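You operate a simulated robot arm through the tools that you are given. There is no shell and no other tool. Be economical: measure what you need, move in short steps, check, and stop when the job is done.

The job below is to be done with a simulated robot arm. You get a single attempt, and the scene is never put back.

## Task
Line up Tovend Locks, Vislebok Ponds and Tellamori Ferries on the dresser, starting at the green bookend.
Fine: spines out, in that order; close the line by sliding the brown bookend up.

Only the result counts: the job must be done as asked and must still hold three seconds after the hand-in. Knocking over, shifting, dropping, spilling or breaking anything else fails it.

## Robot
A 6-joint arm with a two-finger parallel gripper on a trunk, on a base that drives. Base frame: it is fixed to the floor where the robot stands at the start and does not move with it; the origin is under the middle of the robot, x ahead of it, y to its left, z up. Units: mm, rad, N and s.
With the tool pointing down near the work surface it reaches from about 180 to 760 mm from the robot's upright axis, wherever it stands. Its first joint turns from -2.897 to 2.897 rad. Places, roughly: bookend [500, 1250, 750]. Payload 3.91 kg.
The TCP is the grasp point between the finger pads, 30 mm short of the fingertips. In the tool frame z runs along the fingers and y along their closing line. Largest opening 110 mm; finger width 20, thickness 10; the body of the gripper, 48 by 112 mm, starts 55 mm behind the TCP.
Orientation is that of the tool frame in the base frame, as a unit quaternion [w, x, y, z]. With the fingers straight down and closing along the base's y, the tool's x points along the base's -x, its y along +y and its z along -z.

## Interface
- The arm moves only by the tool play_rows. Its argument "deltas" is a list of rows, each a list of 7 numbers: the shift along the base's x, y, z in mm, then the turn, a rotation vector about the base's x, y, z in rad, then the finger opening in mm, from 0 to 110. In form: [[dx, dy, dz, ax, ay, az, grip], ...]. A call has 1 to 12 rows; each row is the pose to reach, as a shift and turn from the pose commanded when the call began. A row lasts 0.2 s, in which the tool goes at most 50 mm and 0.15 rad; a call with a longer step from one row to the next is refused whole, and so is a gripper value outside its range. A pose out of reach is approached as far as the arm can. The call stops where the force on the tool passes 50 N (or 10 N more than at its start, if that is more) or the arm is blocked; 0.2 s more then pass. Each finger travels about 45 mm/s and halts on what it meets, pressing with about 35 N; the grip force reading is that of the motor and also rises with nothing between the fingers. The clock runs only during rows and for 0.2 s after the last one: add rows that repeat a pose to give the fingers time. It gives the time, the measured TCP pose, the force on the tool (base axes), the opening and the grip force at its end, in the units of the frame above (readings bear some noise), with the torque about the TCP (base axes, N m) and any sound that the robot's microphone picked up.
- Cameras (640 x 400 px; columns grow to the right, rows downward): "scene" is now at [2.1, 197.6, 1302.5]; the picture's right is [0.58, -0.81, 0.00], its down [-0.62, -0.44, -0.65] and it looks along [0.53, 0.38, -0.76] (base axes); focal length 250 px, centre (320, 200). "wrist" rides on the gripper at [71, 22, -107] in the tool frame; the picture's right is [-0.29, 0.96, 0.00], its down [-0.76, -0.23, -0.61] and it looks along [-0.58, -0.18, 0.79] (tool axes); focal length 243 px, centre (320, 200). There is no depth. A picture from a camera that has moved, and an enlarged one, comes with that camera's place and axes in the base frame and with its lens.
- get_image(camera): a new picture of that camera. It takes no simulated time.
- raise_lower(by): slides the trunk up (or, below 0, down) by that many mm; the arm and the scene camera ride with it, the base frame stays. It gives what a move gives, with no picture.
- roll_base(legs): drives the robot by 1 to 6 legs, each [ahead, left, turn to the left] in mm, mm and rad, along the robot's own axes; the way and the turn of a leg run together, so that a leg with both is an arc; at most 1500 mm and 3.142 rad a leg. The arm and the cameras ride along, it lands a little off, and it stops where it bumps. It gives what a move gives.
- turn_head(pan, tilt): turns the head with the scene camera to pan (to the left, within 1.501 rad either way) and tilt (down, from -0.506 to 1.204), counted from straight ahead of the robot. It gives what a move gives.
- close_up(camera, box): a new picture of the part [left, top, right, bottom] of that camera's present view, enlarged. It takes no simulated time.
- finish_job(): hands the job in; it is judged then, once.

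Work in short steps. Places have to be worked out from the pictures, the camera data and where the tool is seen: move nearer, look again, correct. Check each grasp and each placing, and mend what went wrong. You have 120 turns and 90 pictures in all, those below and enlarged ones among them. Open the gripper and draw the arm clear of the work before you hand the job in, unless the task says otherwise; then end with one line.

The tools are called after "Emit:" as a command line: name --pt "numbers of a row" for each row, then --argument value for the rest, lists and objects as JSON in quotes. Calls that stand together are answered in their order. play_rows: Moves the arm, as the interface text tells. Its arguments: {"type":"object","properties":{"deltas":{"type":"array","items":{"type":"array","items":{"type":"number"}}}},"required":["deltas"]} The other tools are called the same way: raise_lower (by) slides the trunk up or down; roll_base (legs) drives the base; turn_head (pan, tilt) turns the head that bears the scene camera; get_image (camera) takes a picture; close_up (camera, box) takes an enlarged picture of a part of a camera's view; finish_job () hands the job in.

At the start:

```text
t: 0.0
ee_pos: [228.2, 325.7, 1097.8]
tcp_rot: [0.0, 0.0, 1.0, 0.0]
force: [0.1, -0.3, -0.3]
wrist_torque: [-0.02, -0.02, -0.02]
gripper_width: 109.9
gripper_force: 0.1
trunk travel left (down, up): [-275.0, 315.0]
robot x, y, heading: [-0.9, -2.4, 0.002]
head pan, tilt: [0.618, 0.859]
```

scene: 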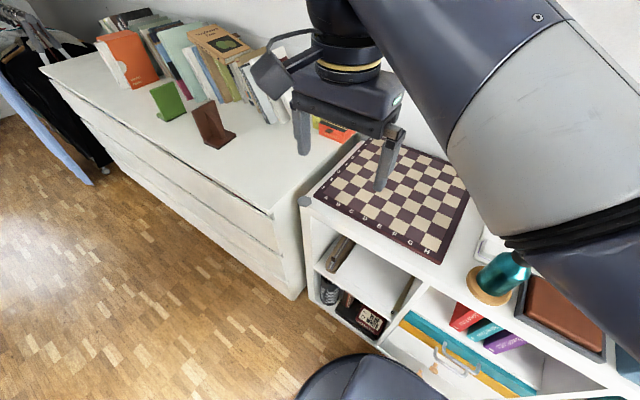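
wrist: 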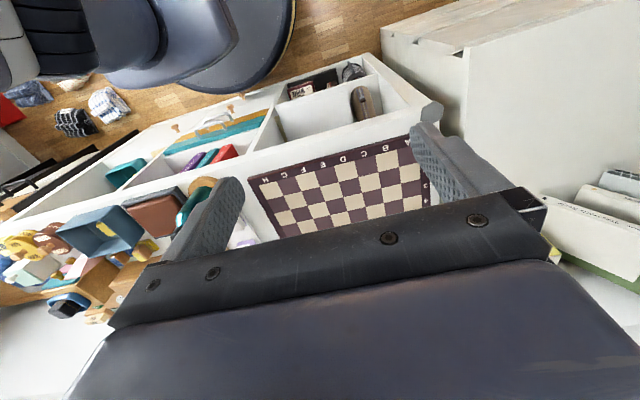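

The dresser with books lies to the left, with the green and brown bookends in front of a row of books. I'll zoom into that region first.

Emit:
close_up --camera "scene" --box '[80, 0, 360, 175]'

Emit:
turn_head --pan 1.2 --tilt 0.6

Emit:
get_image --camera "scene"

```text
2.29 times, centred on (220, 88) of scene
camera zoom: at [2.1, 197.6, 1302.5], right [0.58, -0.81, 0.0], down [-0.62, -0.44, -0.65], along [0.53, 0.38, -0.76], focal length 570 px, centre (549, 457)
```

zoom: 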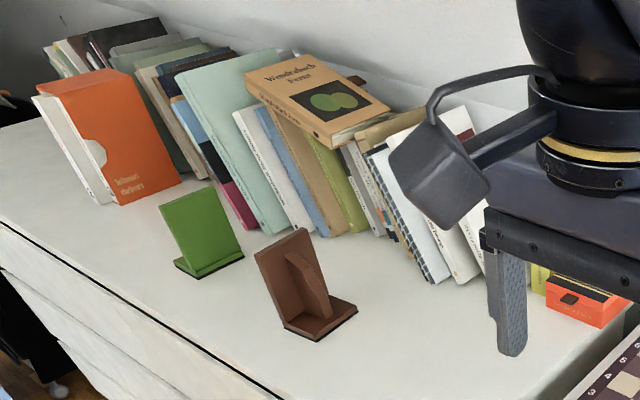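

```text
t: 1.0
ee_pos: [228.4, 325.2, 1097.5]
tcp_rot: [-0.001, 0.001, 1.0, 0.0]
force: [-0.1, 0.3, 0.3]
wrist_torque: [0.01, -0.02, -0.02]
gripper_width: 110.0
gripper_force: 0.2
trunk travel left (down, up): [-275.0, 315.0]
robot x, y, heading: [-0.6, 0.7, 0.001]
head pan, tilt: [1.201, 0.6]
```

```text
86 pictures are left
camera scene: at [-29.3, 234.9, 1323.9], right [0.93, -0.36, 0.0], down [-0.2, -0.53, -0.82], along [0.3, 0.77, -0.57], focal length 250 px, centre (320, 200)
```

scene: 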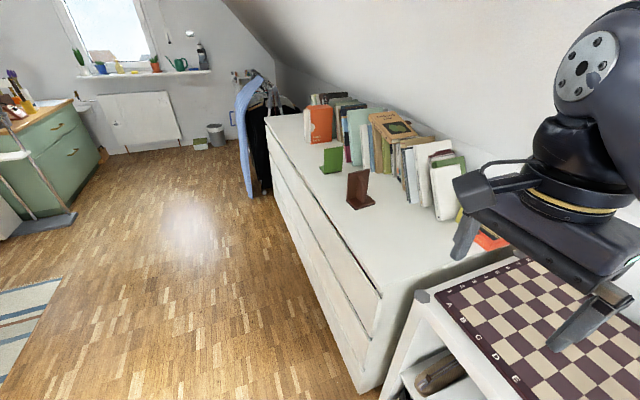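

Front edge of the dresser is at about x≈290 running along y; bookends around (445, 1000–1320). I drive left alongside the dresser and look straight at it.

Emit:
roll_base --legs '[[0, 950, 0]]'

Emit:
turn_head --pan 0.2 --tilt 0.7

Emit:
get_image --camera "scene"

```text
t: 4.0
ee_pos: [262.7, 746.5, 1098.2]
tcp_rot: [0.0, 0.087, 0.996, 0.001]
force: [-0.5, 1.4, 0.0]
wrist_torque: [0.0, 0.0, -0.01]
gripper_width: 109.9
gripper_force: 0.1
trunk travel left (down, up): [-275.0, 315.0]
robot x, y, heading: [-18.6, 466.8, -0.174]
head pan, tilt: [1.201, 0.6]
stopped in leg 1: the robot was blocked; the commanded pose is now the measured one
```

```text
t: 5.3
ee_pos: [262.6, 746.5, 1098.9]
tcp_rot: [0.001, 0.088, 0.996, 0.0]
force: [0.4, 0.7, 0.5]
wrist_torque: [0.0, 0.02, 0.02]
gripper_width: 109.9
gripper_force: 0.1
trunk travel left (down, up): [-275.0, 315.0]
robot x, y, heading: [-20.2, 467.1, -0.171]
head pan, tilt: [0.201, 0.7]
```

```text
85 pictures are left
camera scene: at [32.0, 629.5, 1315.4], right [0.03, -1.0, 0.0], down [-0.64, -0.02, -0.77], along [0.76, 0.02, -0.64], focal length 250 px, centre (320, 200)
```

scene: 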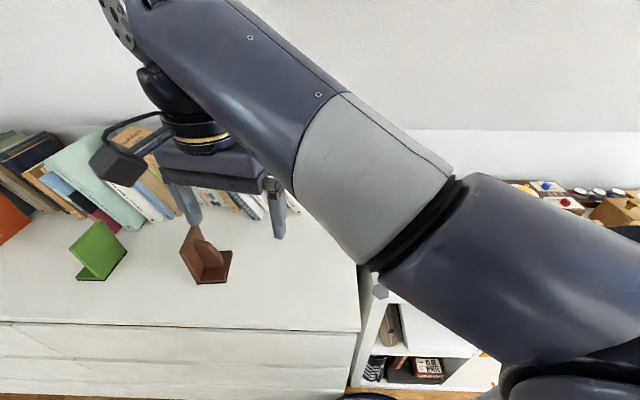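

The base bumped the dresser's corner and turned a little. I back off, straighten, and go left along the dresser.

Emit:
roll_base --legs '[[-130, 0, 0], [0, 0, 0.172], [0, 560, 0]]'

Emit:
get_image --camera "scene"

```text
t: 10.1
ee_pos: [80.6, 1361.2, 1097.9]
tcp_rot: [0.0, 0.001, 1.0, 0.001]
force: [1.1, -0.6, -0.2]
wrist_torque: [0.0, -0.02, 0.01]
gripper_width: 110.1
gripper_force: 0.1
trunk travel left (down, up): [-275.0, 315.0]
robot x, y, heading: [-150.4, 1034.7, -0.002]
head pan, tilt: [0.201, 0.7]
```

```text
84 pictures are left
camera scene: at [-126.7, 1204.3, 1315.4], right [0.2, -0.98, 0.0], down [-0.63, -0.13, -0.76], along [0.75, 0.15, -0.64], focal length 250 px, centre (320, 200)
```

scene: 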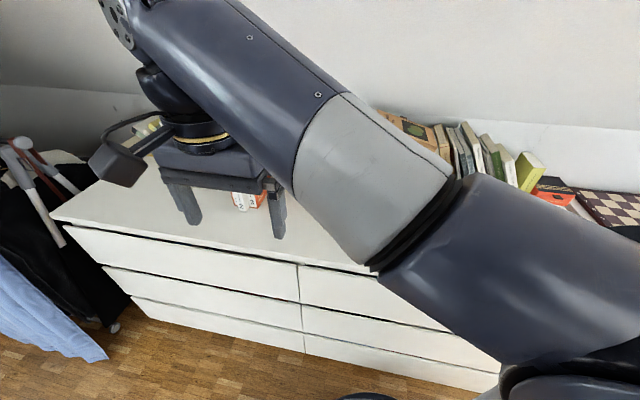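

Now the robot is beside the dresser but the arm hides the books from the head. I swing the arm to the right (−y), out of the line of view.

Emit:
play_rows --pt "0 -45 0 0 0 0 110" --pt "0 -90 0 0 0 0 110" --pt "0 -135 0 0 0 0 110" --pt "0 -180 0 0 0 0 110" --pt "0 -225 0 0 0 0 110" --pt "0 -270 0 0 0 0 110" --pt "0 -315 0 0 0 0 110" --pt "0 -360 0 0 0 0 110" --pt "0 -405 0 0 0 0 110" --pt "0 -450 0 0 0 0 110" --pt "0 -495 0 0 0 0 110" --pt "0 -540 0 0 0 0 110"

Emit:
get_image --camera "scene"

```text
t: 12.7
ee_pos: [82.2, 819.6, 1098.5]
tcp_rot: [0.002, 0.002, 1.0, -0.001]
force: [1.3, 0.9, -0.1]
wrist_torque: [-0.01, -0.04, -0.03]
gripper_width: 109.9
gripper_force: 0.0
out of reach, approached as far as the arm can: row 4, 5, 6, 7, 8, 9
trunk travel left (down, up): [-275.0, 315.0]
robot x, y, heading: [-148.8, 1036.3, -0.006]
head pan, tilt: [0.201, 0.7]
```

```text
83 pictures are left
camera scene: at [-126.8, 1204.6, 1315.3], right [0.2, -0.98, 0.0], down [-0.63, -0.13, -0.77], along [0.75, 0.15, -0.64], focal length 250 px, centre (320, 200)
```

scene: 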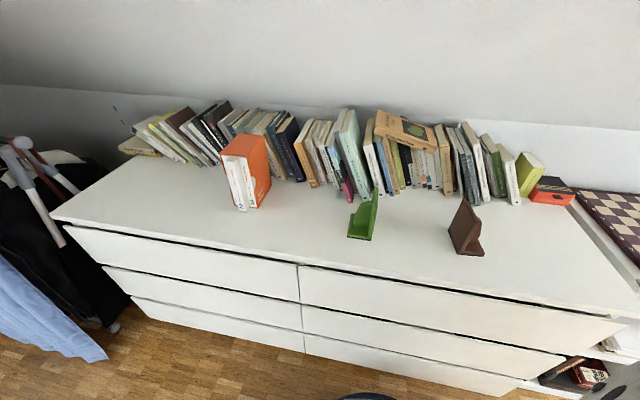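

Clear view now. I enlarge parts of it to read the spines.

Emit:
close_up --camera "scene" --box '[320, 100, 480, 200]'

Emit:
close_up --camera "scene" --box '[420, 110, 580, 210]'

Emit:
close_up --camera "scene" --box '[200, 100, 360, 220]'

Emit:
close_up --camera "scene" --box '[320, 170, 500, 280]'

```text
4.00 times, centred on (400, 150) of scene
camera zoom: at [-126.8, 1204.6, 1315.3], right [0.2, -0.98, 0.0], down [-0.63, -0.13, -0.77], along [0.75, 0.15, -0.64], focal length 998 px, centre (0, 400)
```

zoom: 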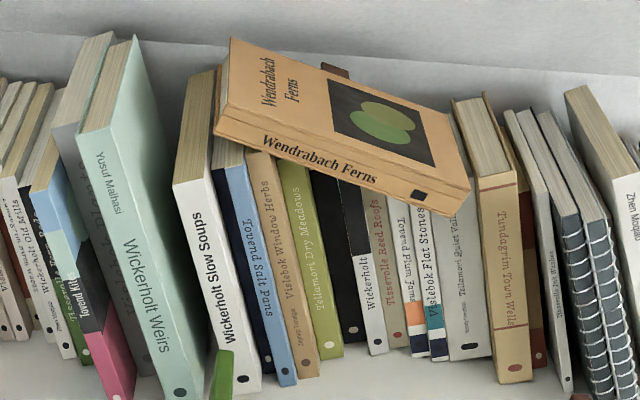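

```text
4.00 times, centred on (500, 160) of scene
camera zoom: at [-126.8, 1204.6, 1315.3], right [0.2, -0.98, 0.0], down [-0.63, -0.13, -0.77], along [0.75, 0.15, -0.64], focal length 998 px, centre (-400, 360)
```

zoom: 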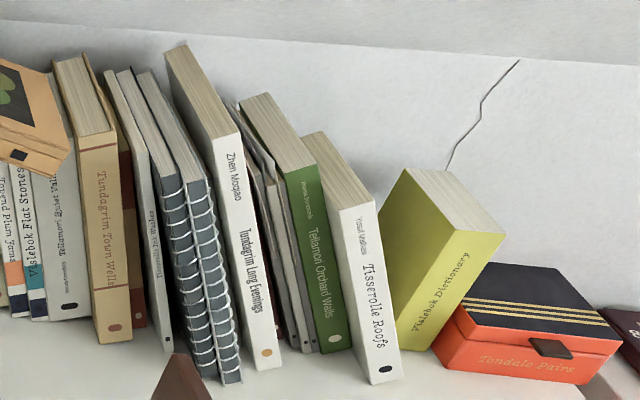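

```text
3.33 times, centred on (280, 160) of scene
camera zoom: at [-126.8, 1204.6, 1315.3], right [0.2, -0.98, 0.0], down [-0.63, -0.13, -0.77], along [0.75, 0.15, -0.64], focal length 832 px, centre (453, 333)
```

zoom: 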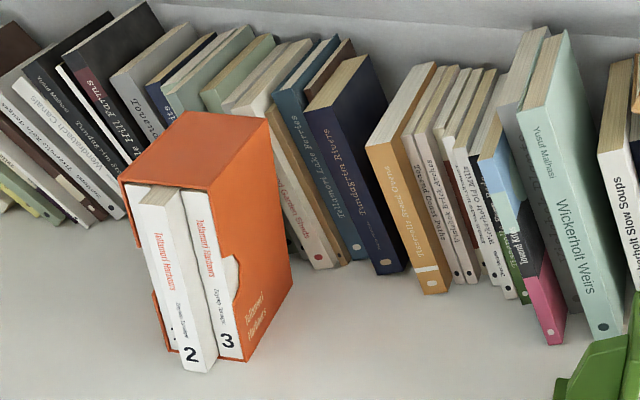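

```text
3.56 times, centred on (410, 225) of scene
camera zoom: at [-126.8, 1204.6, 1315.3], right [0.2, -0.98, 0.0], down [-0.63, -0.13, -0.77], along [0.75, 0.15, -0.64], focal length 887 px, centre (0, 111)
```

zoom: 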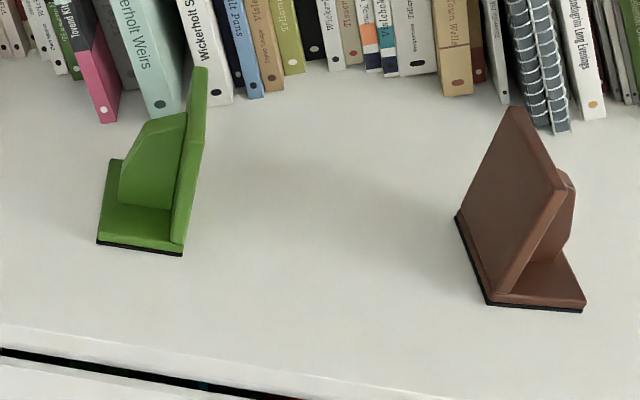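

I need to find the three titles; zooming tighter on each part of the row.

Emit:
close_up --camera "scene" --box '[115, 95, 215, 170]'

Emit:
close_up --camera "scene" --box '[265, 110, 345, 215]'

Emit:
close_up --camera "scene" --box '[365, 125, 445, 200]'

Emit:
close_up --camera "scene" --box '[435, 120, 535, 210]'

```text
5.33 times, centred on (165, 132) of scene
camera zoom: at [-126.8, 1204.6, 1315.3], right [0.2, -0.98, 0.0], down [-0.63, -0.13, -0.77], along [0.75, 0.15, -0.64], focal length 1330 px, centre (1147, 560)
```

zoom: 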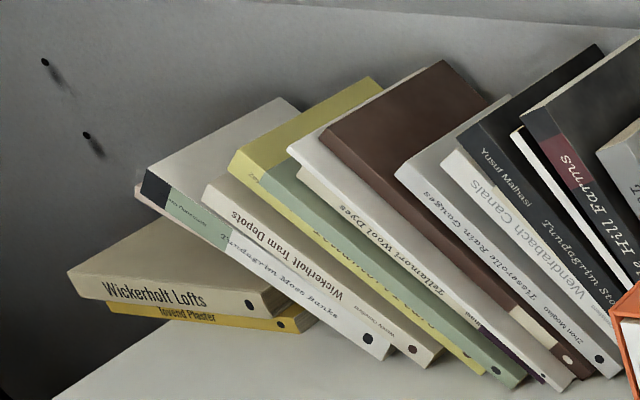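

```text
3.81 times, centred on (305, 162) of scene
camera zoom: at [-126.8, 1204.6, 1315.3], right [0.2, -0.98, 0.0], down [-0.63, -0.13, -0.77], along [0.75, 0.15, -0.64], focal length 950 px, centre (377, 343)
```

zoom: 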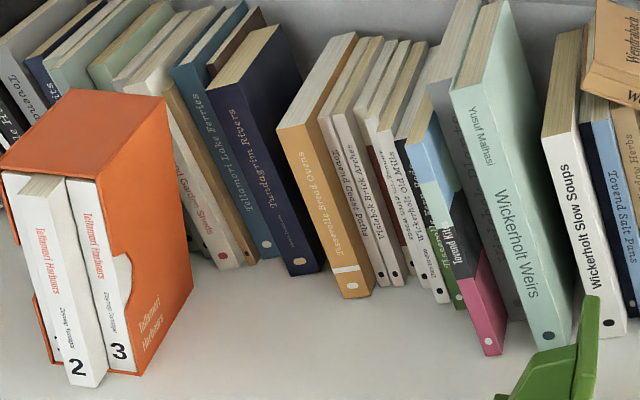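

```text
5.33 times, centred on (405, 162) of scene
camera zoom: at [-126.8, 1204.6, 1315.3], right [0.2, -0.98, 0.0], down [-0.63, -0.13, -0.77], along [0.75, 0.15, -0.64], focal length 1330 px, centre (-133, 400)
```

zoom: 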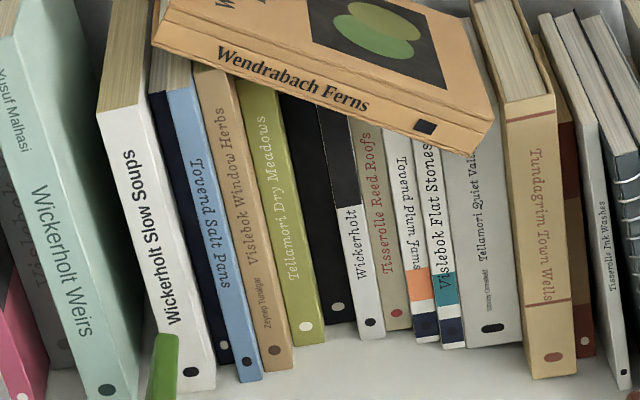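

```text
4.44 times, centred on (485, 165) of scene
camera zoom: at [-126.8, 1204.6, 1315.3], right [0.2, -0.98, 0.0], down [-0.63, -0.13, -0.77], along [0.75, 0.15, -0.64], focal length 1109 px, centre (-413, 356)
```

zoom: 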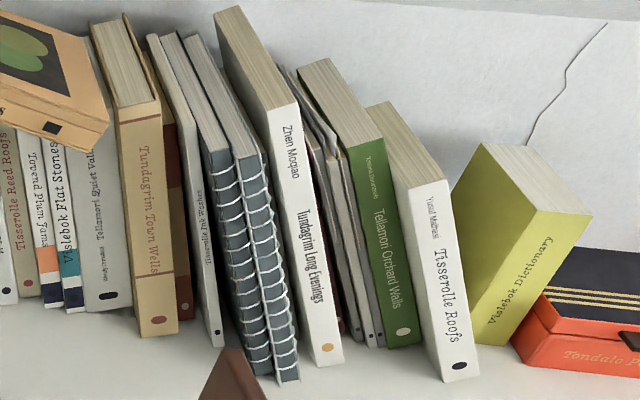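

None of the three wanted titles seen so far; the shelf under the chessboard held red, teal and purple books. I turn the head there and also check the books behind the orange slipcase.

Emit:
close_up --camera "scene" --box '[185, 95, 265, 165]'

Emit:
turn_head --pan -0.9 --tilt 0.75

Emit:
get_image --camera "scene"

```text
5.71 times, centred on (225, 130) of scene
camera zoom: at [-126.8, 1204.6, 1315.3], right [0.2, -0.98, 0.0], down [-0.63, -0.13, -0.77], along [0.75, 0.15, -0.64], focal length 1426 px, centre (863, 600)
```

zoom: 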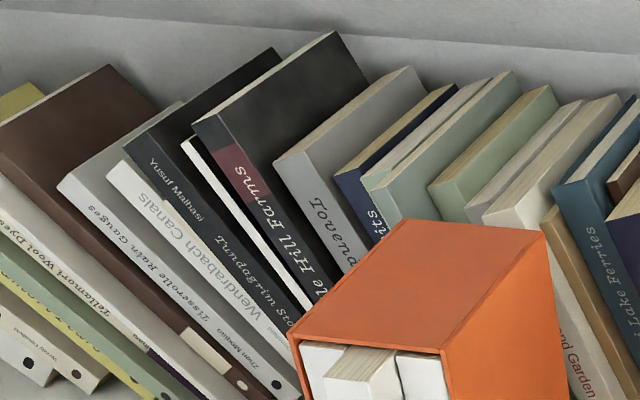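

```text
t: 14.0
ee_pos: [82.7, 818.9, 1097.4]
tcp_rot: [0.0, 0.002, 1.0, 0.001]
force: [-0.2, -0.3, -0.5]
wrist_torque: [-0.01, 0.0, -0.05]
gripper_width: 110.1
gripper_force: 0.0
trunk travel left (down, up): [-275.0, 315.0]
robot x, y, heading: [-150.1, 1032.9, -0.004]
head pan, tilt: [-0.901, 0.75]
```

```text
73 pictures are left
camera scene: at [-158.7, 1122.6, 1311.1], right [-0.79, -0.62, 0.0], down [-0.42, 0.54, -0.73], along [0.45, -0.57, -0.68], focal length 250 px, centre (320, 200)
```

scene: 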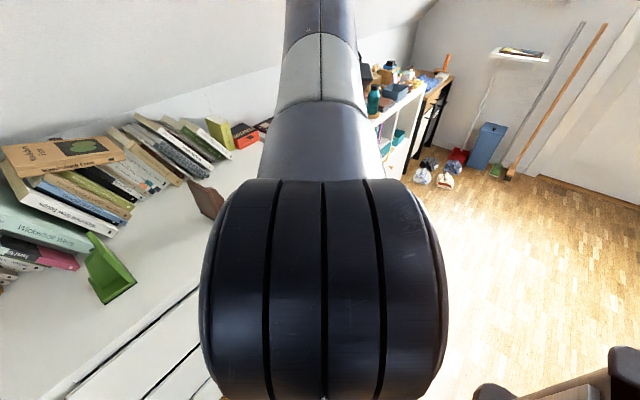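

The arm blocks this view; also a grey "Tovend …" is half hidden behind the slipcase. First I check the low shelf: drive back right, a bit away from it, and look straight at it.

Emit:
roll_base --legs '[[-150, 0, 0], [0, -1200, 0]]'

Emit:
turn_head --pan 0.1 --tilt 0.8

Emit:
get_image --camera "scene"

```text
t: 21.0
ee_pos: [-52.8, -359.5, 1097.2]
tcp_rot: [-0.001, -0.009, 1.0, -0.001]
force: [0.4, -0.3, -0.1]
wrist_torque: [0.02, -0.01, -0.01]
gripper_width: 109.8
gripper_force: 0.0
trunk travel left (down, up): [-275.0, 315.0]
robot x, y, heading: [-290.4, -148.1, 0.016]
head pan, tilt: [-0.901, 0.75]
```

```text
t: 22.2
ee_pos: [-52.6, -357.3, 1097.6]
tcp_rot: [0.001, -0.009, 1.0, 0.0]
force: [-0.6, -0.9, 1.3]
wrist_torque: [0.0, -0.02, 0.01]
gripper_width: 109.7
gripper_force: 0.0
trunk travel left (down, up): [-275.0, 315.0]
robot x, y, heading: [-288.1, -150.2, 0.019]
head pan, tilt: [0.099, 0.799]
```

```text
72 pictures are left
camera scene: at [-273.2, 13.4, 1307.1], right [0.12, -0.99, 0.0], down [-0.71, -0.08, -0.7], along [0.69, 0.08, -0.72], focal length 250 px, centre (320, 200)
```

scene: 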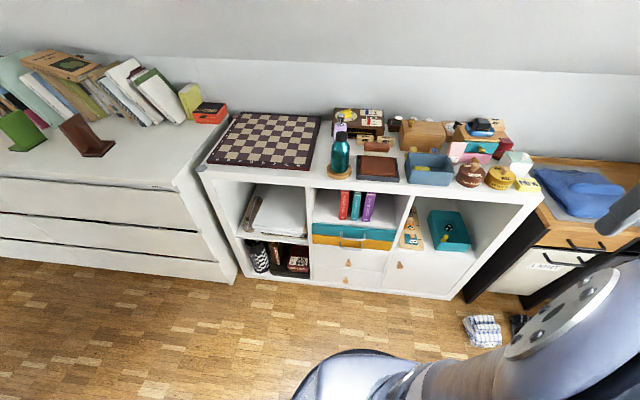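

Emit:
close_up --camera "scene" --box '[310, 175, 410, 240]'

Emit:
close_up --camera "scene" --box '[235, 180, 325, 280]'

Emit:
close_up --camera "scene" --box '[320, 100, 540, 200]'

```text
6.15 times, centred on (360, 208) of scene
camera zoom: at [-273.2, 13.4, 1307.1], right [0.12, -0.99, 0.0], down [-0.71, -0.08, -0.7], along [0.69, 0.08, -0.72], focal length 1535 px, centre (74, 154)
```

zoom: 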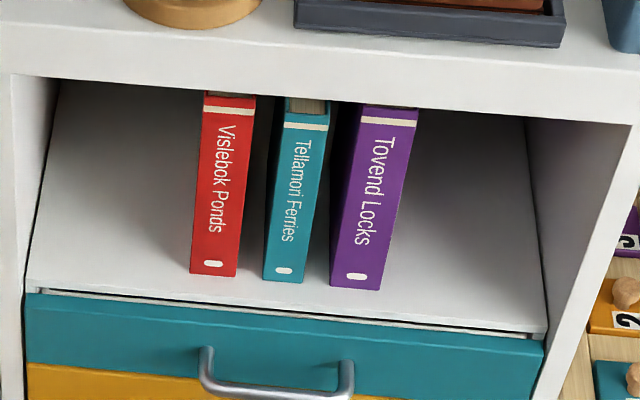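

```text
4.00 times, centred on (280, 230) of scene
camera zoom: at [-273.2, 13.4, 1307.1], right [0.12, -0.99, 0.0], down [-0.71, -0.08, -0.7], along [0.69, 0.08, -0.72], focal length 998 px, centre (480, 80)
```

zoom: 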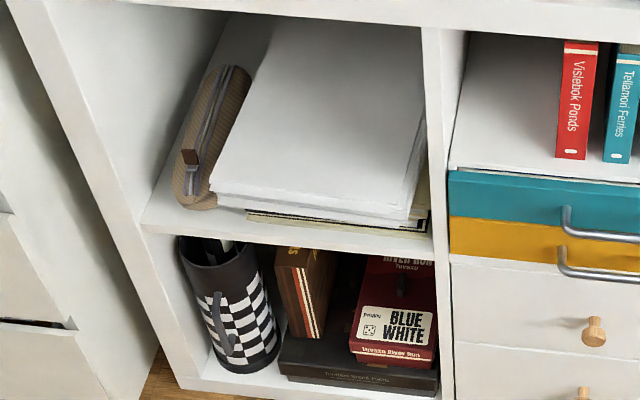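

```text
2.91 times, centred on (430, 150) of scene
camera zoom: at [-273.2, 13.4, 1307.1], right [0.12, -0.99, 0.0], down [-0.71, -0.08, -0.7], along [0.69, 0.08, -0.72], focal length 726 px, centre (0, 346)
```

zoom: 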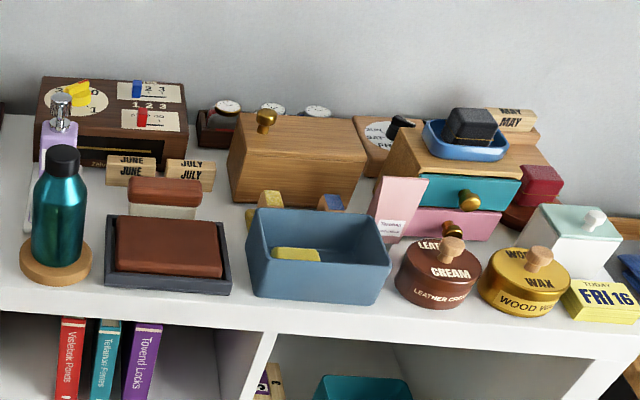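

All three are in the cubby: red Vislebok Ponds, teal Tellamori Ferries, purple Tovend Locks, standing with gaps on a floor at z≈541 (spines x≈364); the shelf top and dresser top are at z≈750. I need the tool horizontal, pointing +x, camera side up, so first I turn the tool half-way round the vertical.

Emit:
play_rows --pt "0 0 0 0 0 0.14 110" --pt "0 0 0 0 0 0.28 110" --pt "0 0 0 0 0 0.42 110" --pt "0 0 0 0 0 0.56 110" --pt "0 0 0 0 0 0.7 110" --pt "0 0 0 0 0 0.84 110" --pt "0 0 0 0 0 0.98 110" --pt "0 0 0 0 0 1.12 110" --pt "0 0 0 0 0 1.26 110" --pt "0 0 0 0 0 1.4 110" --pt "0 0 0 0 0 1.5 110" --pt "0 0 0 0 0 1.571 110"

Emit:
play_rows --pt "0 0 0 0 0 0.14 110" --pt "0 0 0 0 0 0.28 110" --pt "0 0 0 0 0 0.42 110" --pt "0 0 0 0 0 0.56 110" --pt "0 0 0 0 0 0.7 110" --pt "0 0 0 0 0 0.84 110" --pt "0 0 0 0 0 0.98 110" --pt "0 0 0 0 0 1.12 110" --pt "0 0 0 0 0 1.26 110" --pt "0 0 0 0 0 1.4 110" --pt "0 0 0 0 0 1.5 110" --pt "0 0 0 0 0 1.571 110"

```text
t: 24.8
ee_pos: [-53.0, -359.0, 1097.5]
tcp_rot: [0.0, 0.714, -0.7, 0.0]
force: [-1.0, 0.3, 0.3]
wrist_torque: [0.02, -0.03, 0.0]
gripper_width: 109.9
gripper_force: 0.1
trunk travel left (down, up): [-275.0, 315.0]
robot x, y, heading: [-284.4, -148.8, 0.014]
head pan, tilt: [0.099, 0.799]
```

```text
t: 27.4
ee_pos: [-37.0, -119.0, 1074.2]
tcp_rot: [0.002, 1.0, 0.005, 0.0]
force: [0.6, -0.8, 0.0]
wrist_torque: [0.01, 0.03, 0.0]
gripper_width: 110.1
gripper_force: 0.1
out of reach, approached as far as the arm can: row 4, 5, 6, 7, 8, 9, 10, 11, 12
trunk travel left (down, up): [-275.0, 315.0]
robot x, y, heading: [-286.8, -151.4, 0.014]
head pan, tilt: [0.099, 0.799]
```

The orientation is turned though the position drifted, which is harmless here. Now pitch the tool to horizontal while moving forward.

Emit:
play_rows --pt "20 5 0 0 -0.14 0 110" --pt "40 10 0 0 -0.28 0 110" --pt "60 15 0 0 -0.42 0 110" --pt "80 20 0 0 -0.56 0 110" --pt "100 25 0 0 -0.7 0 110" --pt "120 30 0 0 -0.84 0 110" --pt "140 35 0 0 -0.98 0 110" --pt "160 40 0 0 -1.12 0 110" --pt "180 45 0 0 -1.26 0 110" --pt "200 50 0 0 -1.4 0 110" --pt "220 50 0 0 -1.5 0 110" --pt "240 50 0 0 -1.571 0 110"

Emit:
get_image --camera "scene"

```text
t: 30.0
ee_pos: [203.8, -61.8, 1073.9]
tcp_rot: [0.005, 0.707, 0.007, 0.707]
force: [0.3, -0.5, 0.6]
wrist_torque: [-0.02, 0.03, 0.03]
gripper_width: 110.2
gripper_force: 0.1
trunk travel left (down, up): [-275.0, 315.0]
robot x, y, heading: [-288.0, -149.4, 0.016]
head pan, tilt: [0.099, 0.799]
```

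```text
68 pictures are left
camera scene: at [-273.5, 13.4, 1306.6], right [0.12, -0.99, 0.0], down [-0.71, -0.08, -0.7], along [0.69, 0.08, -0.72], focal length 250 px, centre (320, 200)
```

scene: 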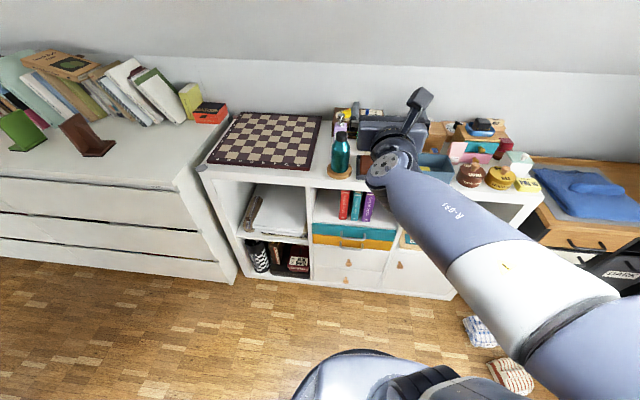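

The tool is horizontal, pointing +x. I lower it to in front of the cubby, level with the purple book (estimated y≈−93), staying at x≈215.

Emit:
play_rows --pt "0 -3 -42 0 0 0 110" --pt "0 -6 -84 0 0 0 100" --pt "0 -9 -126 0 0 0 90" --pt "0 -12 -168 0 0 0 80" --pt "0 -15 -210 0 0 0 70" --pt "0 -18 -252 0 0 0 60" --pt "0 -21 -294 0 0 0 50" --pt "0 -24 -336 0 0 0 45" --pt "0 -27 -378 0 0 0 45" --pt "0 -30 -415 0 0 0 45" --pt "0 -31 -440 0 0 0 45" --pt "0 -31 -440 0 0 0 45"

Emit:
get_image --camera "scene"

Emit:
get_image --camera "wrist"

```text
t: 32.6
ee_pos: [200.8, -86.7, 632.2]
tcp_rot: [0.008, 0.707, 0.004, 0.707]
force: [0.5, 0.7, 0.1]
wrist_torque: [-0.01, -0.02, 0.0]
gripper_width: 45.1
gripper_force: 0.2
out of reach, approached as far as the arm can: row 8, 9, 10, 11, 12
trunk travel left (down, up): [-275.0, 315.0]
robot x, y, heading: [-288.7, -147.9, 0.016]
head pan, tilt: [0.099, 0.799]
```

```text
67 pictures are left
camera scene: at [-273.1, 13.5, 1307.1], right [0.12, -0.99, 0.0], down [-0.71, -0.08, -0.7], along [0.69, 0.08, -0.72], focal length 250 px, centre (320, 200)
```

scene: 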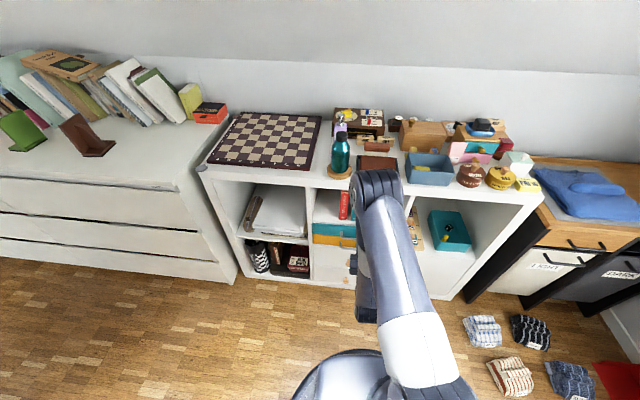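

```text
66 pictures are left
camera wrist: at [93.0, -106.2, 704.4], right [-0.01, -0.96, -0.27], down [-0.61, 0.22, -0.76], along [0.8, 0.16, -0.58], focal length 243 px, centre (320, 200)
```

wrist: 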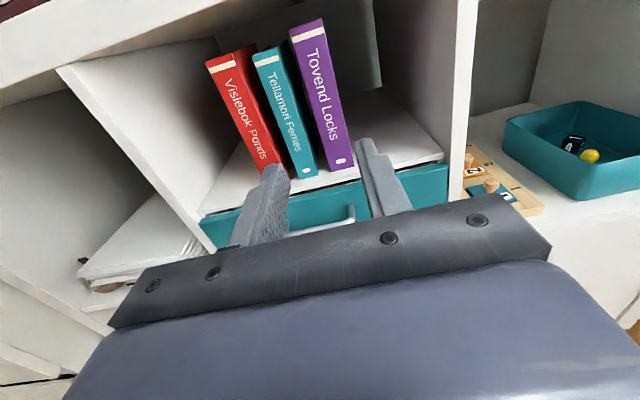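

The wrist camera has a good view of the books. I zoom in for accurate edges.

Emit:
close_up --camera "wrist" --box '[200, 10, 400, 210]'

```text
2.00 times, centred on (300, 110) of wrist
camera zoom: at [93.0, -106.2, 704.4], right [-0.01, -0.96, -0.27], down [-0.61, 0.22, -0.76], along [0.8, 0.16, -0.58], focal length 485 px, centre (360, 380)
```

zoom: 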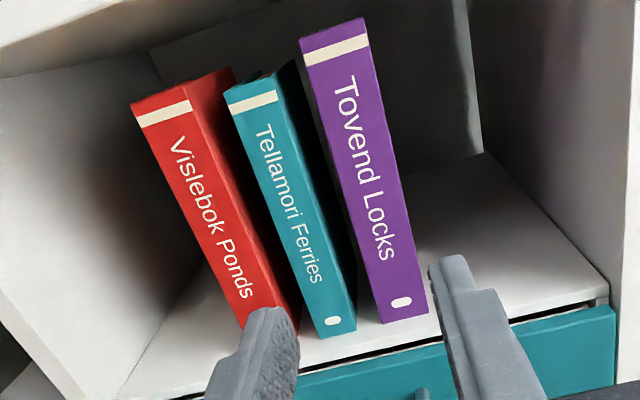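

Purple spans y≈−109…−78 with spine at x≈375, height ≈160; teal −59…−33; red −20…12. The arm is at the edge of its reach this low, so I lower the trunk 150 mm and raise the arm back.

Emit:
raise_lower --by -150

Emit:
play_rows --pt "0 0 40 0 0 0 42" --pt "0 0 80 0 0 0 38" --pt "0 0 120 0 0 0 38" --pt "0 0 148 0 0 0 38" --pt "0 0 148 0 0 0 38"

Emit:
roll_base --legs '[[100, 0, 0]]'

```text
t: 34.4
ee_pos: [200.8, -86.0, 481.7]
tcp_rot: [0.009, 0.707, 0.005, 0.707]
force: [-0.3, -0.6, 0.8]
wrist_torque: [0.0, 0.01, 0.01]
gripper_width: 45.4
gripper_force: 0.1
trunk travel left (down, up): [-125.0, 465.0]
robot x, y, heading: [-290.3, -146.2, 0.015]
head pan, tilt: [0.099, 0.799]
```

```text
t: 35.6
ee_pos: [199.3, -86.3, 631.9]
tcp_rot: [0.01, 0.707, 0.004, 0.707]
force: [0.7, -0.2, 0.3]
wrist_torque: [0.01, 0.0, 0.04]
gripper_width: 38.1
gripper_force: 0.1
trunk travel left (down, up): [-125.0, 465.0]
robot x, y, heading: [-290.1, -148.6, 0.019]
head pan, tilt: [0.099, 0.799]
```

```text
t: 36.7
ee_pos: [299.4, -83.2, 632.6]
tcp_rot: [0.008, 0.707, 0.004, 0.707]
force: [0.2, -0.2, 0.3]
wrist_torque: [0.0, 0.05, 0.0]
gripper_width: 38.1
gripper_force: 0.0
trunk travel left (down, up): [-125.0, 465.0]
robot x, y, heading: [-190.9, -146.0, 0.016]
head pan, tilt: [0.099, 0.799]
```

Aligning to the purple book's centre y≈−93 and looking again.

Emit:
play_rows --pt "0 -10 -2 0 0 0 38" --pt "0 -10 -2 0 0 0 38"

Emit:
close_up --camera "wrist" --box '[180, 0, 460, 220]'

```text
t: 37.3
ee_pos: [300.0, -83.0, 632.9]
tcp_rot: [0.009, 0.707, 0.003, 0.707]
force: [0.1, -0.2, 0.2]
wrist_torque: [-0.03, -0.01, -0.01]
gripper_width: 38.0
gripper_force: 0.1
out of reach, approached as far as the arm can: row 1, 2
trunk travel left (down, up): [-125.0, 465.0]
robot x, y, heading: [-188.3, -147.7, 0.02]
head pan, tilt: [0.099, 0.799]
```

```text
1.82 times, centred on (320, 110) of wrist
camera zoom: at [191.8, -103.9, 704.8], right [-0.01, -0.96, -0.27], down [-0.61, 0.22, -0.76], along [0.8, 0.16, -0.58], focal length 441 px, centre (320, 364)
```

zoom: 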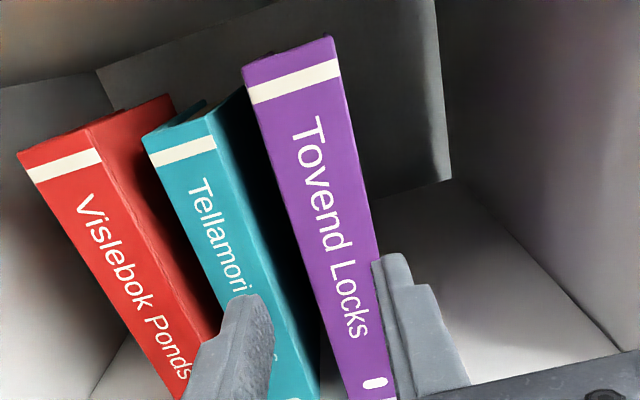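

The arm is against a joint limit toward −y. I shift the base right and bring the arm left relative to it.

Emit:
roll_base --legs '[[0, -120, 0]]'

Emit:
play_rows --pt "0 35 0 0 0 0 38" --pt "0 70 0 0 0 0 38" --pt "0 105 0 0 0 0 38" --pt "0 110 0 0 0 0 38" --pt "0 110 0 0 0 0 38"

```text
t: 38.6
ee_pos: [301.2, -203.2, 632.2]
tcp_rot: [0.009, 0.707, 0.003, 0.707]
force: [0.1, 0.0, -0.1]
wrist_torque: [-0.01, -0.01, 0.0]
gripper_width: 38.1
gripper_force: 0.0
trunk travel left (down, up): [-125.0, 465.0]
robot x, y, heading: [-185.6, -264.7, 0.017]
head pan, tilt: [0.099, 0.799]
```

```text
t: 39.8
ee_pos: [299.5, -93.6, 633.4]
tcp_rot: [0.008, 0.707, 0.004, 0.707]
force: [-0.6, 0.2, 0.3]
wrist_torque: [-0.02, 0.03, -0.01]
gripper_width: 37.9
gripper_force: 0.1
trunk travel left (down, up): [-125.0, 465.0]
robot x, y, heading: [-185.3, -267.9, 0.014]
head pan, tilt: [0.099, 0.799]
```

Emit:
close_up --camera "wrist" --box '[180, 0, 460, 220]'

```text
1.82 times, centred on (320, 110) of wrist
camera zoom: at [192.4, -113.4, 705.5], right [-0.01, -0.96, -0.27], down [-0.61, 0.22, -0.76], along [0.8, 0.16, -0.58], focal length 441 px, centre (320, 364)
```

zoom: 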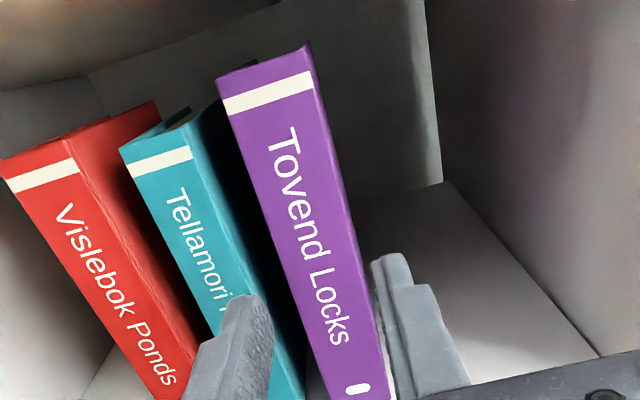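

The purple book looks slightly thicker (−110…−74) than thought; the gap to teal is ≈15 mm. I set opening 42, y −92 and go until the tips are just at the spine, then recheck.

Emit:
play_rows --pt "0 1.5 0 0 0 0 42" --pt "20 1.5 0 0 0 0 42" --pt "37 1.5 0 0 0 0 42" --pt "37 1.5 0 0 0 0 42"

Emit:
close_up --camera "wrist" --box '[180, 0, 460, 220]'

```text
t: 40.8
ee_pos: [337.2, -92.5, 633.3]
tcp_rot: [0.011, 0.707, 0.003, 0.707]
force: [0.0, 0.1, 0.6]
wrist_torque: [0.02, 0.0, 0.04]
gripper_width: 42.2
gripper_force: 0.1
trunk travel left (down, up): [-125.0, 465.0]
robot x, y, heading: [-186.4, -270.7, 0.019]
head pan, tilt: [0.099, 0.799]
```

```text
1.82 times, centred on (320, 110) of wrist
camera zoom: at [230.9, -112.6, 705.5], right [-0.01, -0.96, -0.27], down [-0.61, 0.22, -0.76], along [0.8, 0.16, -0.59], focal length 441 px, centre (320, 364)
```

zoom: 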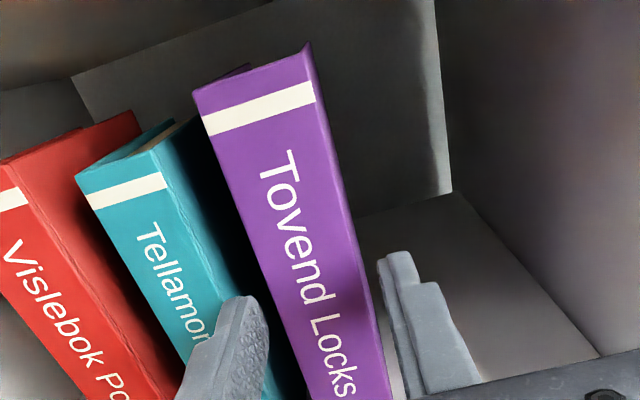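

Left fingertip is centred in the gap between teal and purple. Advancing 52 mm in small steps.

Emit:
play_rows --pt "12 0 0 0 0 0 42" --pt "24 0 0 0 0 0 42" --pt "36 0 0 0 0 0 42" --pt "48 0 0 0 0 0 42" --pt "54 0 0 0 0 0 42"

Emit:
get_image --camera "wrist"

```text
t: 42.0
ee_pos: [392.3, -93.3, 632.2]
tcp_rot: [0.009, 0.707, 0.004, 0.707]
force: [-2.1, 0.5, -0.2]
wrist_torque: [-0.03, 0.0, 0.04]
gripper_width: 41.8
gripper_force: 0.1
trunk travel left (down, up): [-125.0, 465.0]
robot x, y, heading: [-187.7, -264.4, 0.017]
head pan, tilt: [0.099, 0.799]
```

```text
61 pictures are left
camera wrist: at [284.6, -112.6, 704.7], right [-0.01, -0.96, -0.27], down [-0.61, 0.22, -0.76], along [0.8, 0.16, -0.58], focal length 243 px, centre (320, 200)
```

wrist: 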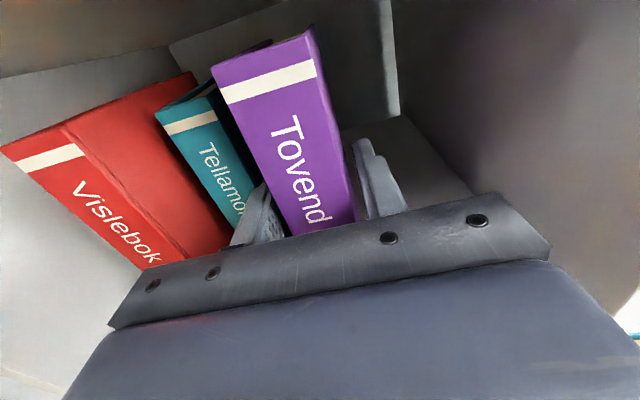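

Fingers straddle the purple book cleanly. Closing.

Emit:
play_rows --pt "0 0 0 0 0 0 30" --pt "0 0 0 0 0 0 20" --pt "0 0 0 0 0 0 20" --pt "0 0 0 0 0 0 20"

Emit:
play_rows --pt "0 0 1.5 0 0 0 20" --pt "0 0 4 0 0 0 20" --pt "0 0 4 0 0 0 20"

Emit:
get_image --camera "wrist"

```text
t: 43.0
ee_pos: [392.5, -91.9, 632.1]
tcp_rot: [0.009, 0.707, 0.004, 0.707]
force: [1.8, 3.0, 0.6]
wrist_torque: [0.12, -0.17, 0.08]
gripper_width: 32.1
gripper_force: 35.3
trunk travel left (down, up): [-125.0, 465.0]
robot x, y, heading: [-185.1, -263.3, 0.018]
head pan, tilt: [0.099, 0.799]
```

```text
t: 43.8
ee_pos: [392.2, -93.6, 635.3]
tcp_rot: [0.01, 0.708, 0.004, 0.706]
force: [0.2, -0.5, -4.3]
wrist_torque: [0.02, 0.1, 0.01]
gripper_width: 31.8
gripper_force: 35.0
trunk travel left (down, up): [-125.0, 465.0]
robot x, y, heading: [-185.3, -264.9, 0.018]
head pan, tilt: [0.099, 0.799]
```

```text
60 pictures are left
camera wrist: at [285.1, -113.3, 707.9], right [-0.01, -0.96, -0.27], down [-0.61, 0.22, -0.76], along [0.79, 0.16, -0.59], focal length 243 px, centre (320, 200)
```

wrist: 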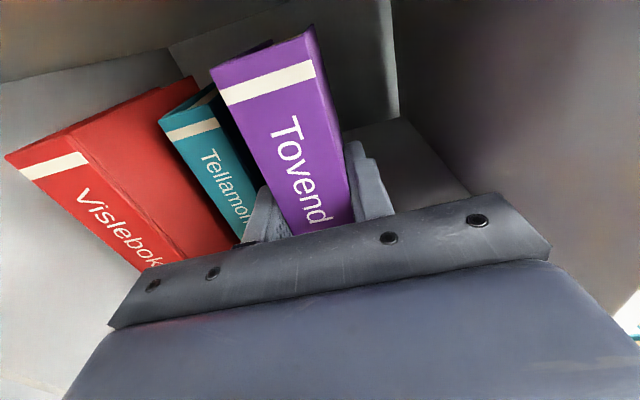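

Purple is held (32 mm, lifted with ~4 N). Pull it straight out with the arm.

Emit:
play_rows --pt "-20 0 0 0 0 0 20" --pt "-50 0 0 0 0 0 20" --pt "-80 0 0 0 0 0 20" --pt "-110 0 0 0 0 0 20" --pt "-140 0 0 0 0 0 20" --pt "-170 0 0 0 0 0 20"

Emit:
get_image --camera "wrist"

Emit:
get_image --camera "scene"

```text
t: 45.2
ee_pos: [221.1, -89.9, 634.1]
tcp_rot: [0.01, 0.707, 0.002, 0.707]
force: [0.3, -0.1, -3.7]
wrist_torque: [0.0, 0.15, 0.0]
gripper_width: 32.0
gripper_force: 35.3
trunk travel left (down, up): [-125.0, 465.0]
robot x, y, heading: [-187.2, -266.2, 0.014]
head pan, tilt: [0.099, 0.799]
```

```text
59 pictures are left
camera wrist: at [113.6, -110.0, 706.8], right [-0.01, -0.96, -0.27], down [-0.61, 0.22, -0.76], along [0.8, 0.16, -0.58], focal length 243 px, centre (320, 200)
```

wrist: 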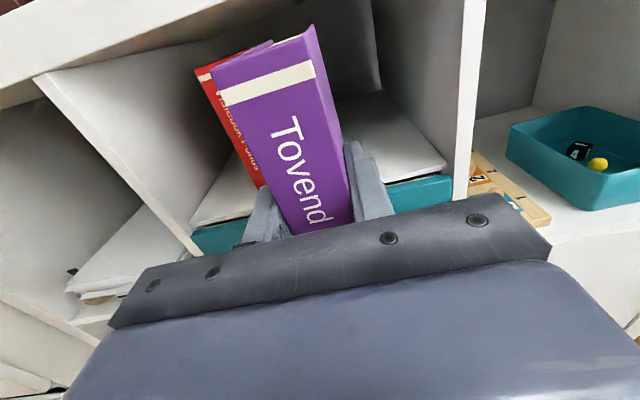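

```text
58 pictures are left
camera scene: at [-169.7, -104.5, 1157.1], right [0.12, -0.99, 0.0], down [-0.71, -0.08, -0.7], along [0.69, 0.08, -0.72], focal length 250 px, centre (320, 200)
```

scene: 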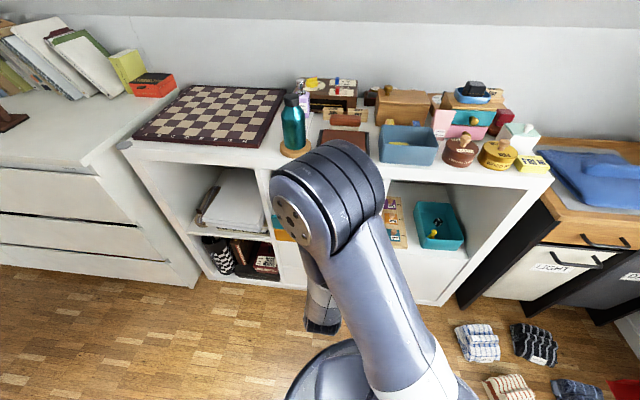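

Purple is out and clear. I back up, raise the trunk 250 mm so the book clears the dresser top, and drive left to the dresser.

Emit:
roll_base --legs '[[-150, 0, -0.015]]'

Emit:
raise_lower --by 250

Emit:
roll_base --legs '[[0, 1200, 0]]'

Emit:
turn_head --pan 0.1 --tilt 0.75

Emit:
get_image --camera "scene"

Emit:
get_image --camera "wrist"

```text
t: 46.5
ee_pos: [72.6, -95.1, 635.4]
tcp_rot: [0.011, 0.707, 0.0, 0.707]
force: [0.0, -0.9, -4.2]
wrist_torque: [0.01, 0.14, 0.03]
gripper_width: 31.9
gripper_force: 34.5
trunk travel left (down, up): [-125.0, 465.0]
robot x, y, heading: [-329.9, -267.4, 0.008]
head pan, tilt: [0.099, 0.799]
```

```text
t: 49.1
ee_pos: [73.0, -94.1, 885.1]
tcp_rot: [0.012, 0.707, 0.0, 0.707]
force: [-0.3, 0.1, -4.7]
wrist_torque: [0.02, 0.14, 0.03]
gripper_width: 31.8
gripper_force: 34.8
trunk travel left (down, up): [-375.0, 215.0]
robot x, y, heading: [-334.7, -262.4, 0.017]
head pan, tilt: [0.099, 0.799]
```

```text
t: 55.0
ee_pos: [86.1, 1056.5, 884.0]
tcp_rot: [0.024, 0.707, -0.012, 0.707]
force: [-0.4, 0.5, -3.5]
wrist_torque: [0.0, 0.11, 0.0]
gripper_width: 32.1
gripper_force: 35.0
trunk travel left (down, up): [-375.0, 215.0]
robot x, y, heading: [-328.8, 896.9, -0.024]
head pan, tilt: [0.099, 0.799]
```

```text
t: 55.7
ee_pos: [85.2, 1056.6, 883.6]
tcp_rot: [0.023, 0.707, -0.011, 0.707]
force: [0.4, -0.3, -4.3]
wrist_torque: [0.03, 0.1, 0.04]
gripper_width: 31.9
gripper_force: 34.6
trunk travel left (down, up): [-375.0, 215.0]
robot x, y, heading: [-327.1, 896.9, -0.022]
head pan, tilt: [0.099, 0.75]
```

```text
57 pictures are left
camera scene: at [-303.4, 1057.6, 1411.1], right [0.08, -1.0, 0.0], down [-0.68, -0.05, -0.73], along [0.73, 0.06, -0.68], focal length 250 px, centre (320, 200)
```

scene: 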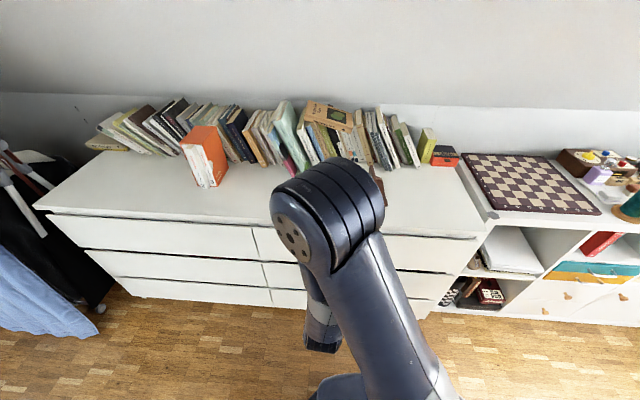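

```text
56 pictures are left
camera wrist: at [-22.3, 1040.4, 956.7], right [-0.05, -0.96, -0.27], down [-0.6, 0.25, -0.76], along [0.8, 0.13, -0.59], focal length 243 px, centre (320, 200)
```

wrist: 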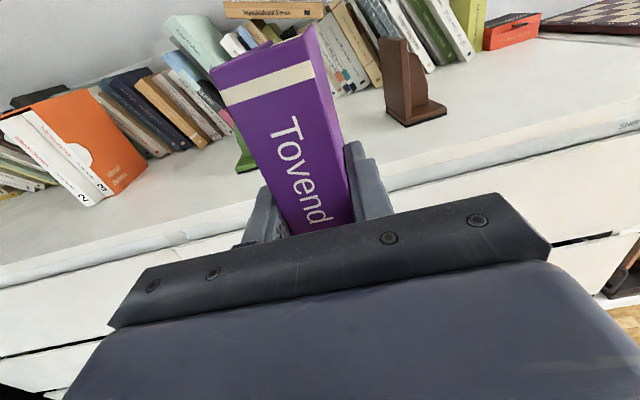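

Holding well. I correct the heading so the tool points straight along +x, then look for the green bookend's plate.

Emit:
roll_base --legs '[[60, 0, 0.045]]'

Emit:
get_image --camera "wrist"

Emit:
get_image --camera "scene"

```text
t: 56.6
ee_pos: [139.5, 1075.8, 884.0]
tcp_rot: [0.007, 0.707, 0.005, 0.707]
force: [-0.7, -0.3, -4.6]
wrist_torque: [0.01, 0.16, -0.02]
gripper_width: 32.0
gripper_force: 34.4
trunk travel left (down, up): [-375.0, 215.0]
robot x, y, heading: [-267.9, 902.4, 0.026]
head pan, tilt: [0.099, 0.75]
```

```text
55 pictures are left
camera wrist: at [31.5, 1054.8, 956.8], right [0.0, -0.96, -0.27], down [-0.61, 0.22, -0.76], along [0.79, 0.16, -0.59], focal length 243 px, centre (320, 200)
```

wrist: 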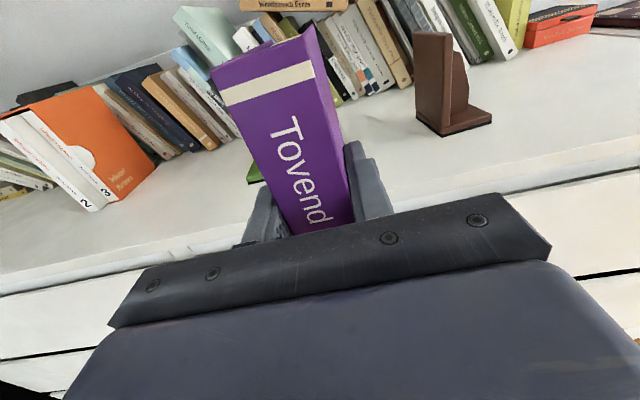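

```text
54 pictures are left
camera scene: at [-250.2, 1058.6, 1411.1], right [0.12, -0.99, 0.0], down [-0.68, -0.08, -0.73], along [0.73, 0.09, -0.68], focal length 250 px, centre (320, 200)
```

scene: 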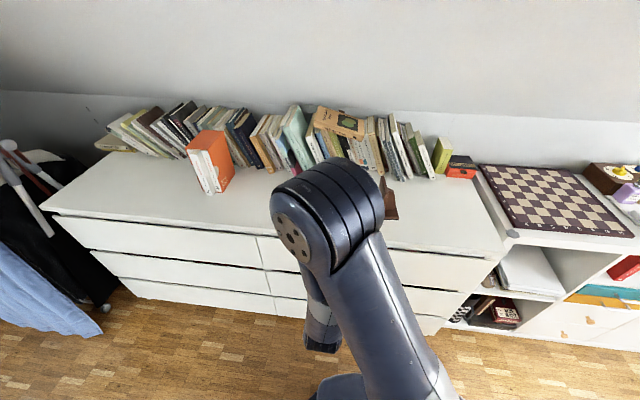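

Green's plate is at y≈1151 by my earlier estimate, brown's at ≈915. I drive forward 130 and then move the arm to (407, 1108), leaving a ~25 mm gap to green.

Emit:
roll_base --legs '[[130, 0, 0]]'

Emit:
play_rows --pt "25 5 0 0 0 0 20" --pt "50 10 0 0 0 0 20" --pt "75 15 0 0 0 0 20" --pt "100 20 0 0 0 0 20" --pt "125 25 0 0 0 0 20" --pt "138 29 0 0 0 0 20" --pt "138 29 0 0 0 0 20"

Emit:
get_image --camera "wrist"

Emit:
get_image --camera "scene"

```text
t: 57.9
ee_pos: [269.9, 1075.4, 884.5]
tcp_rot: [0.009, 0.707, 0.004, 0.707]
force: [0.3, -0.2, -4.3]
wrist_torque: [0.01, 0.11, 0.02]
gripper_width: 31.8
gripper_force: 35.4
trunk travel left (down, up): [-375.0, 215.0]
robot x, y, heading: [-136.5, 902.1, 0.019]
head pan, tilt: [0.099, 0.75]
```

```text
t: 59.5
ee_pos: [408.3, 1105.2, 884.6]
tcp_rot: [0.009, 0.708, 0.005, 0.707]
force: [-4.4, 0.0, -3.8]
wrist_torque: [-0.01, 0.12, 0.3]
gripper_width: 31.9
gripper_force: 35.0
trunk travel left (down, up): [-375.0, 215.0]
robot x, y, heading: [-138.8, 897.4, 0.02]
head pan, tilt: [0.099, 0.75]
```

```text
53 pictures are left
camera wrist: at [300.6, 1085.2, 956.8], right [-0.01, -0.96, -0.27], down [-0.61, 0.22, -0.76], along [0.79, 0.16, -0.59], focal length 243 px, centre (320, 200)
```

wrist: 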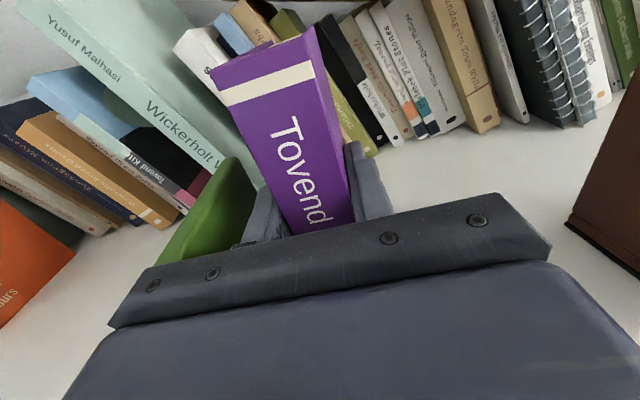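

```text
52 pictures are left
camera scene: at [-119.5, 1061.2, 1411.1], right [0.12, -0.99, 0.0], down [-0.68, -0.08, -0.73], along [0.73, 0.09, -0.68], focal length 250 px, centre (320, 200)
```

scene: 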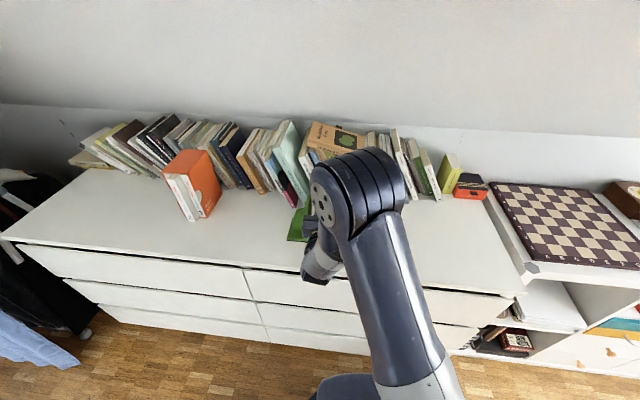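

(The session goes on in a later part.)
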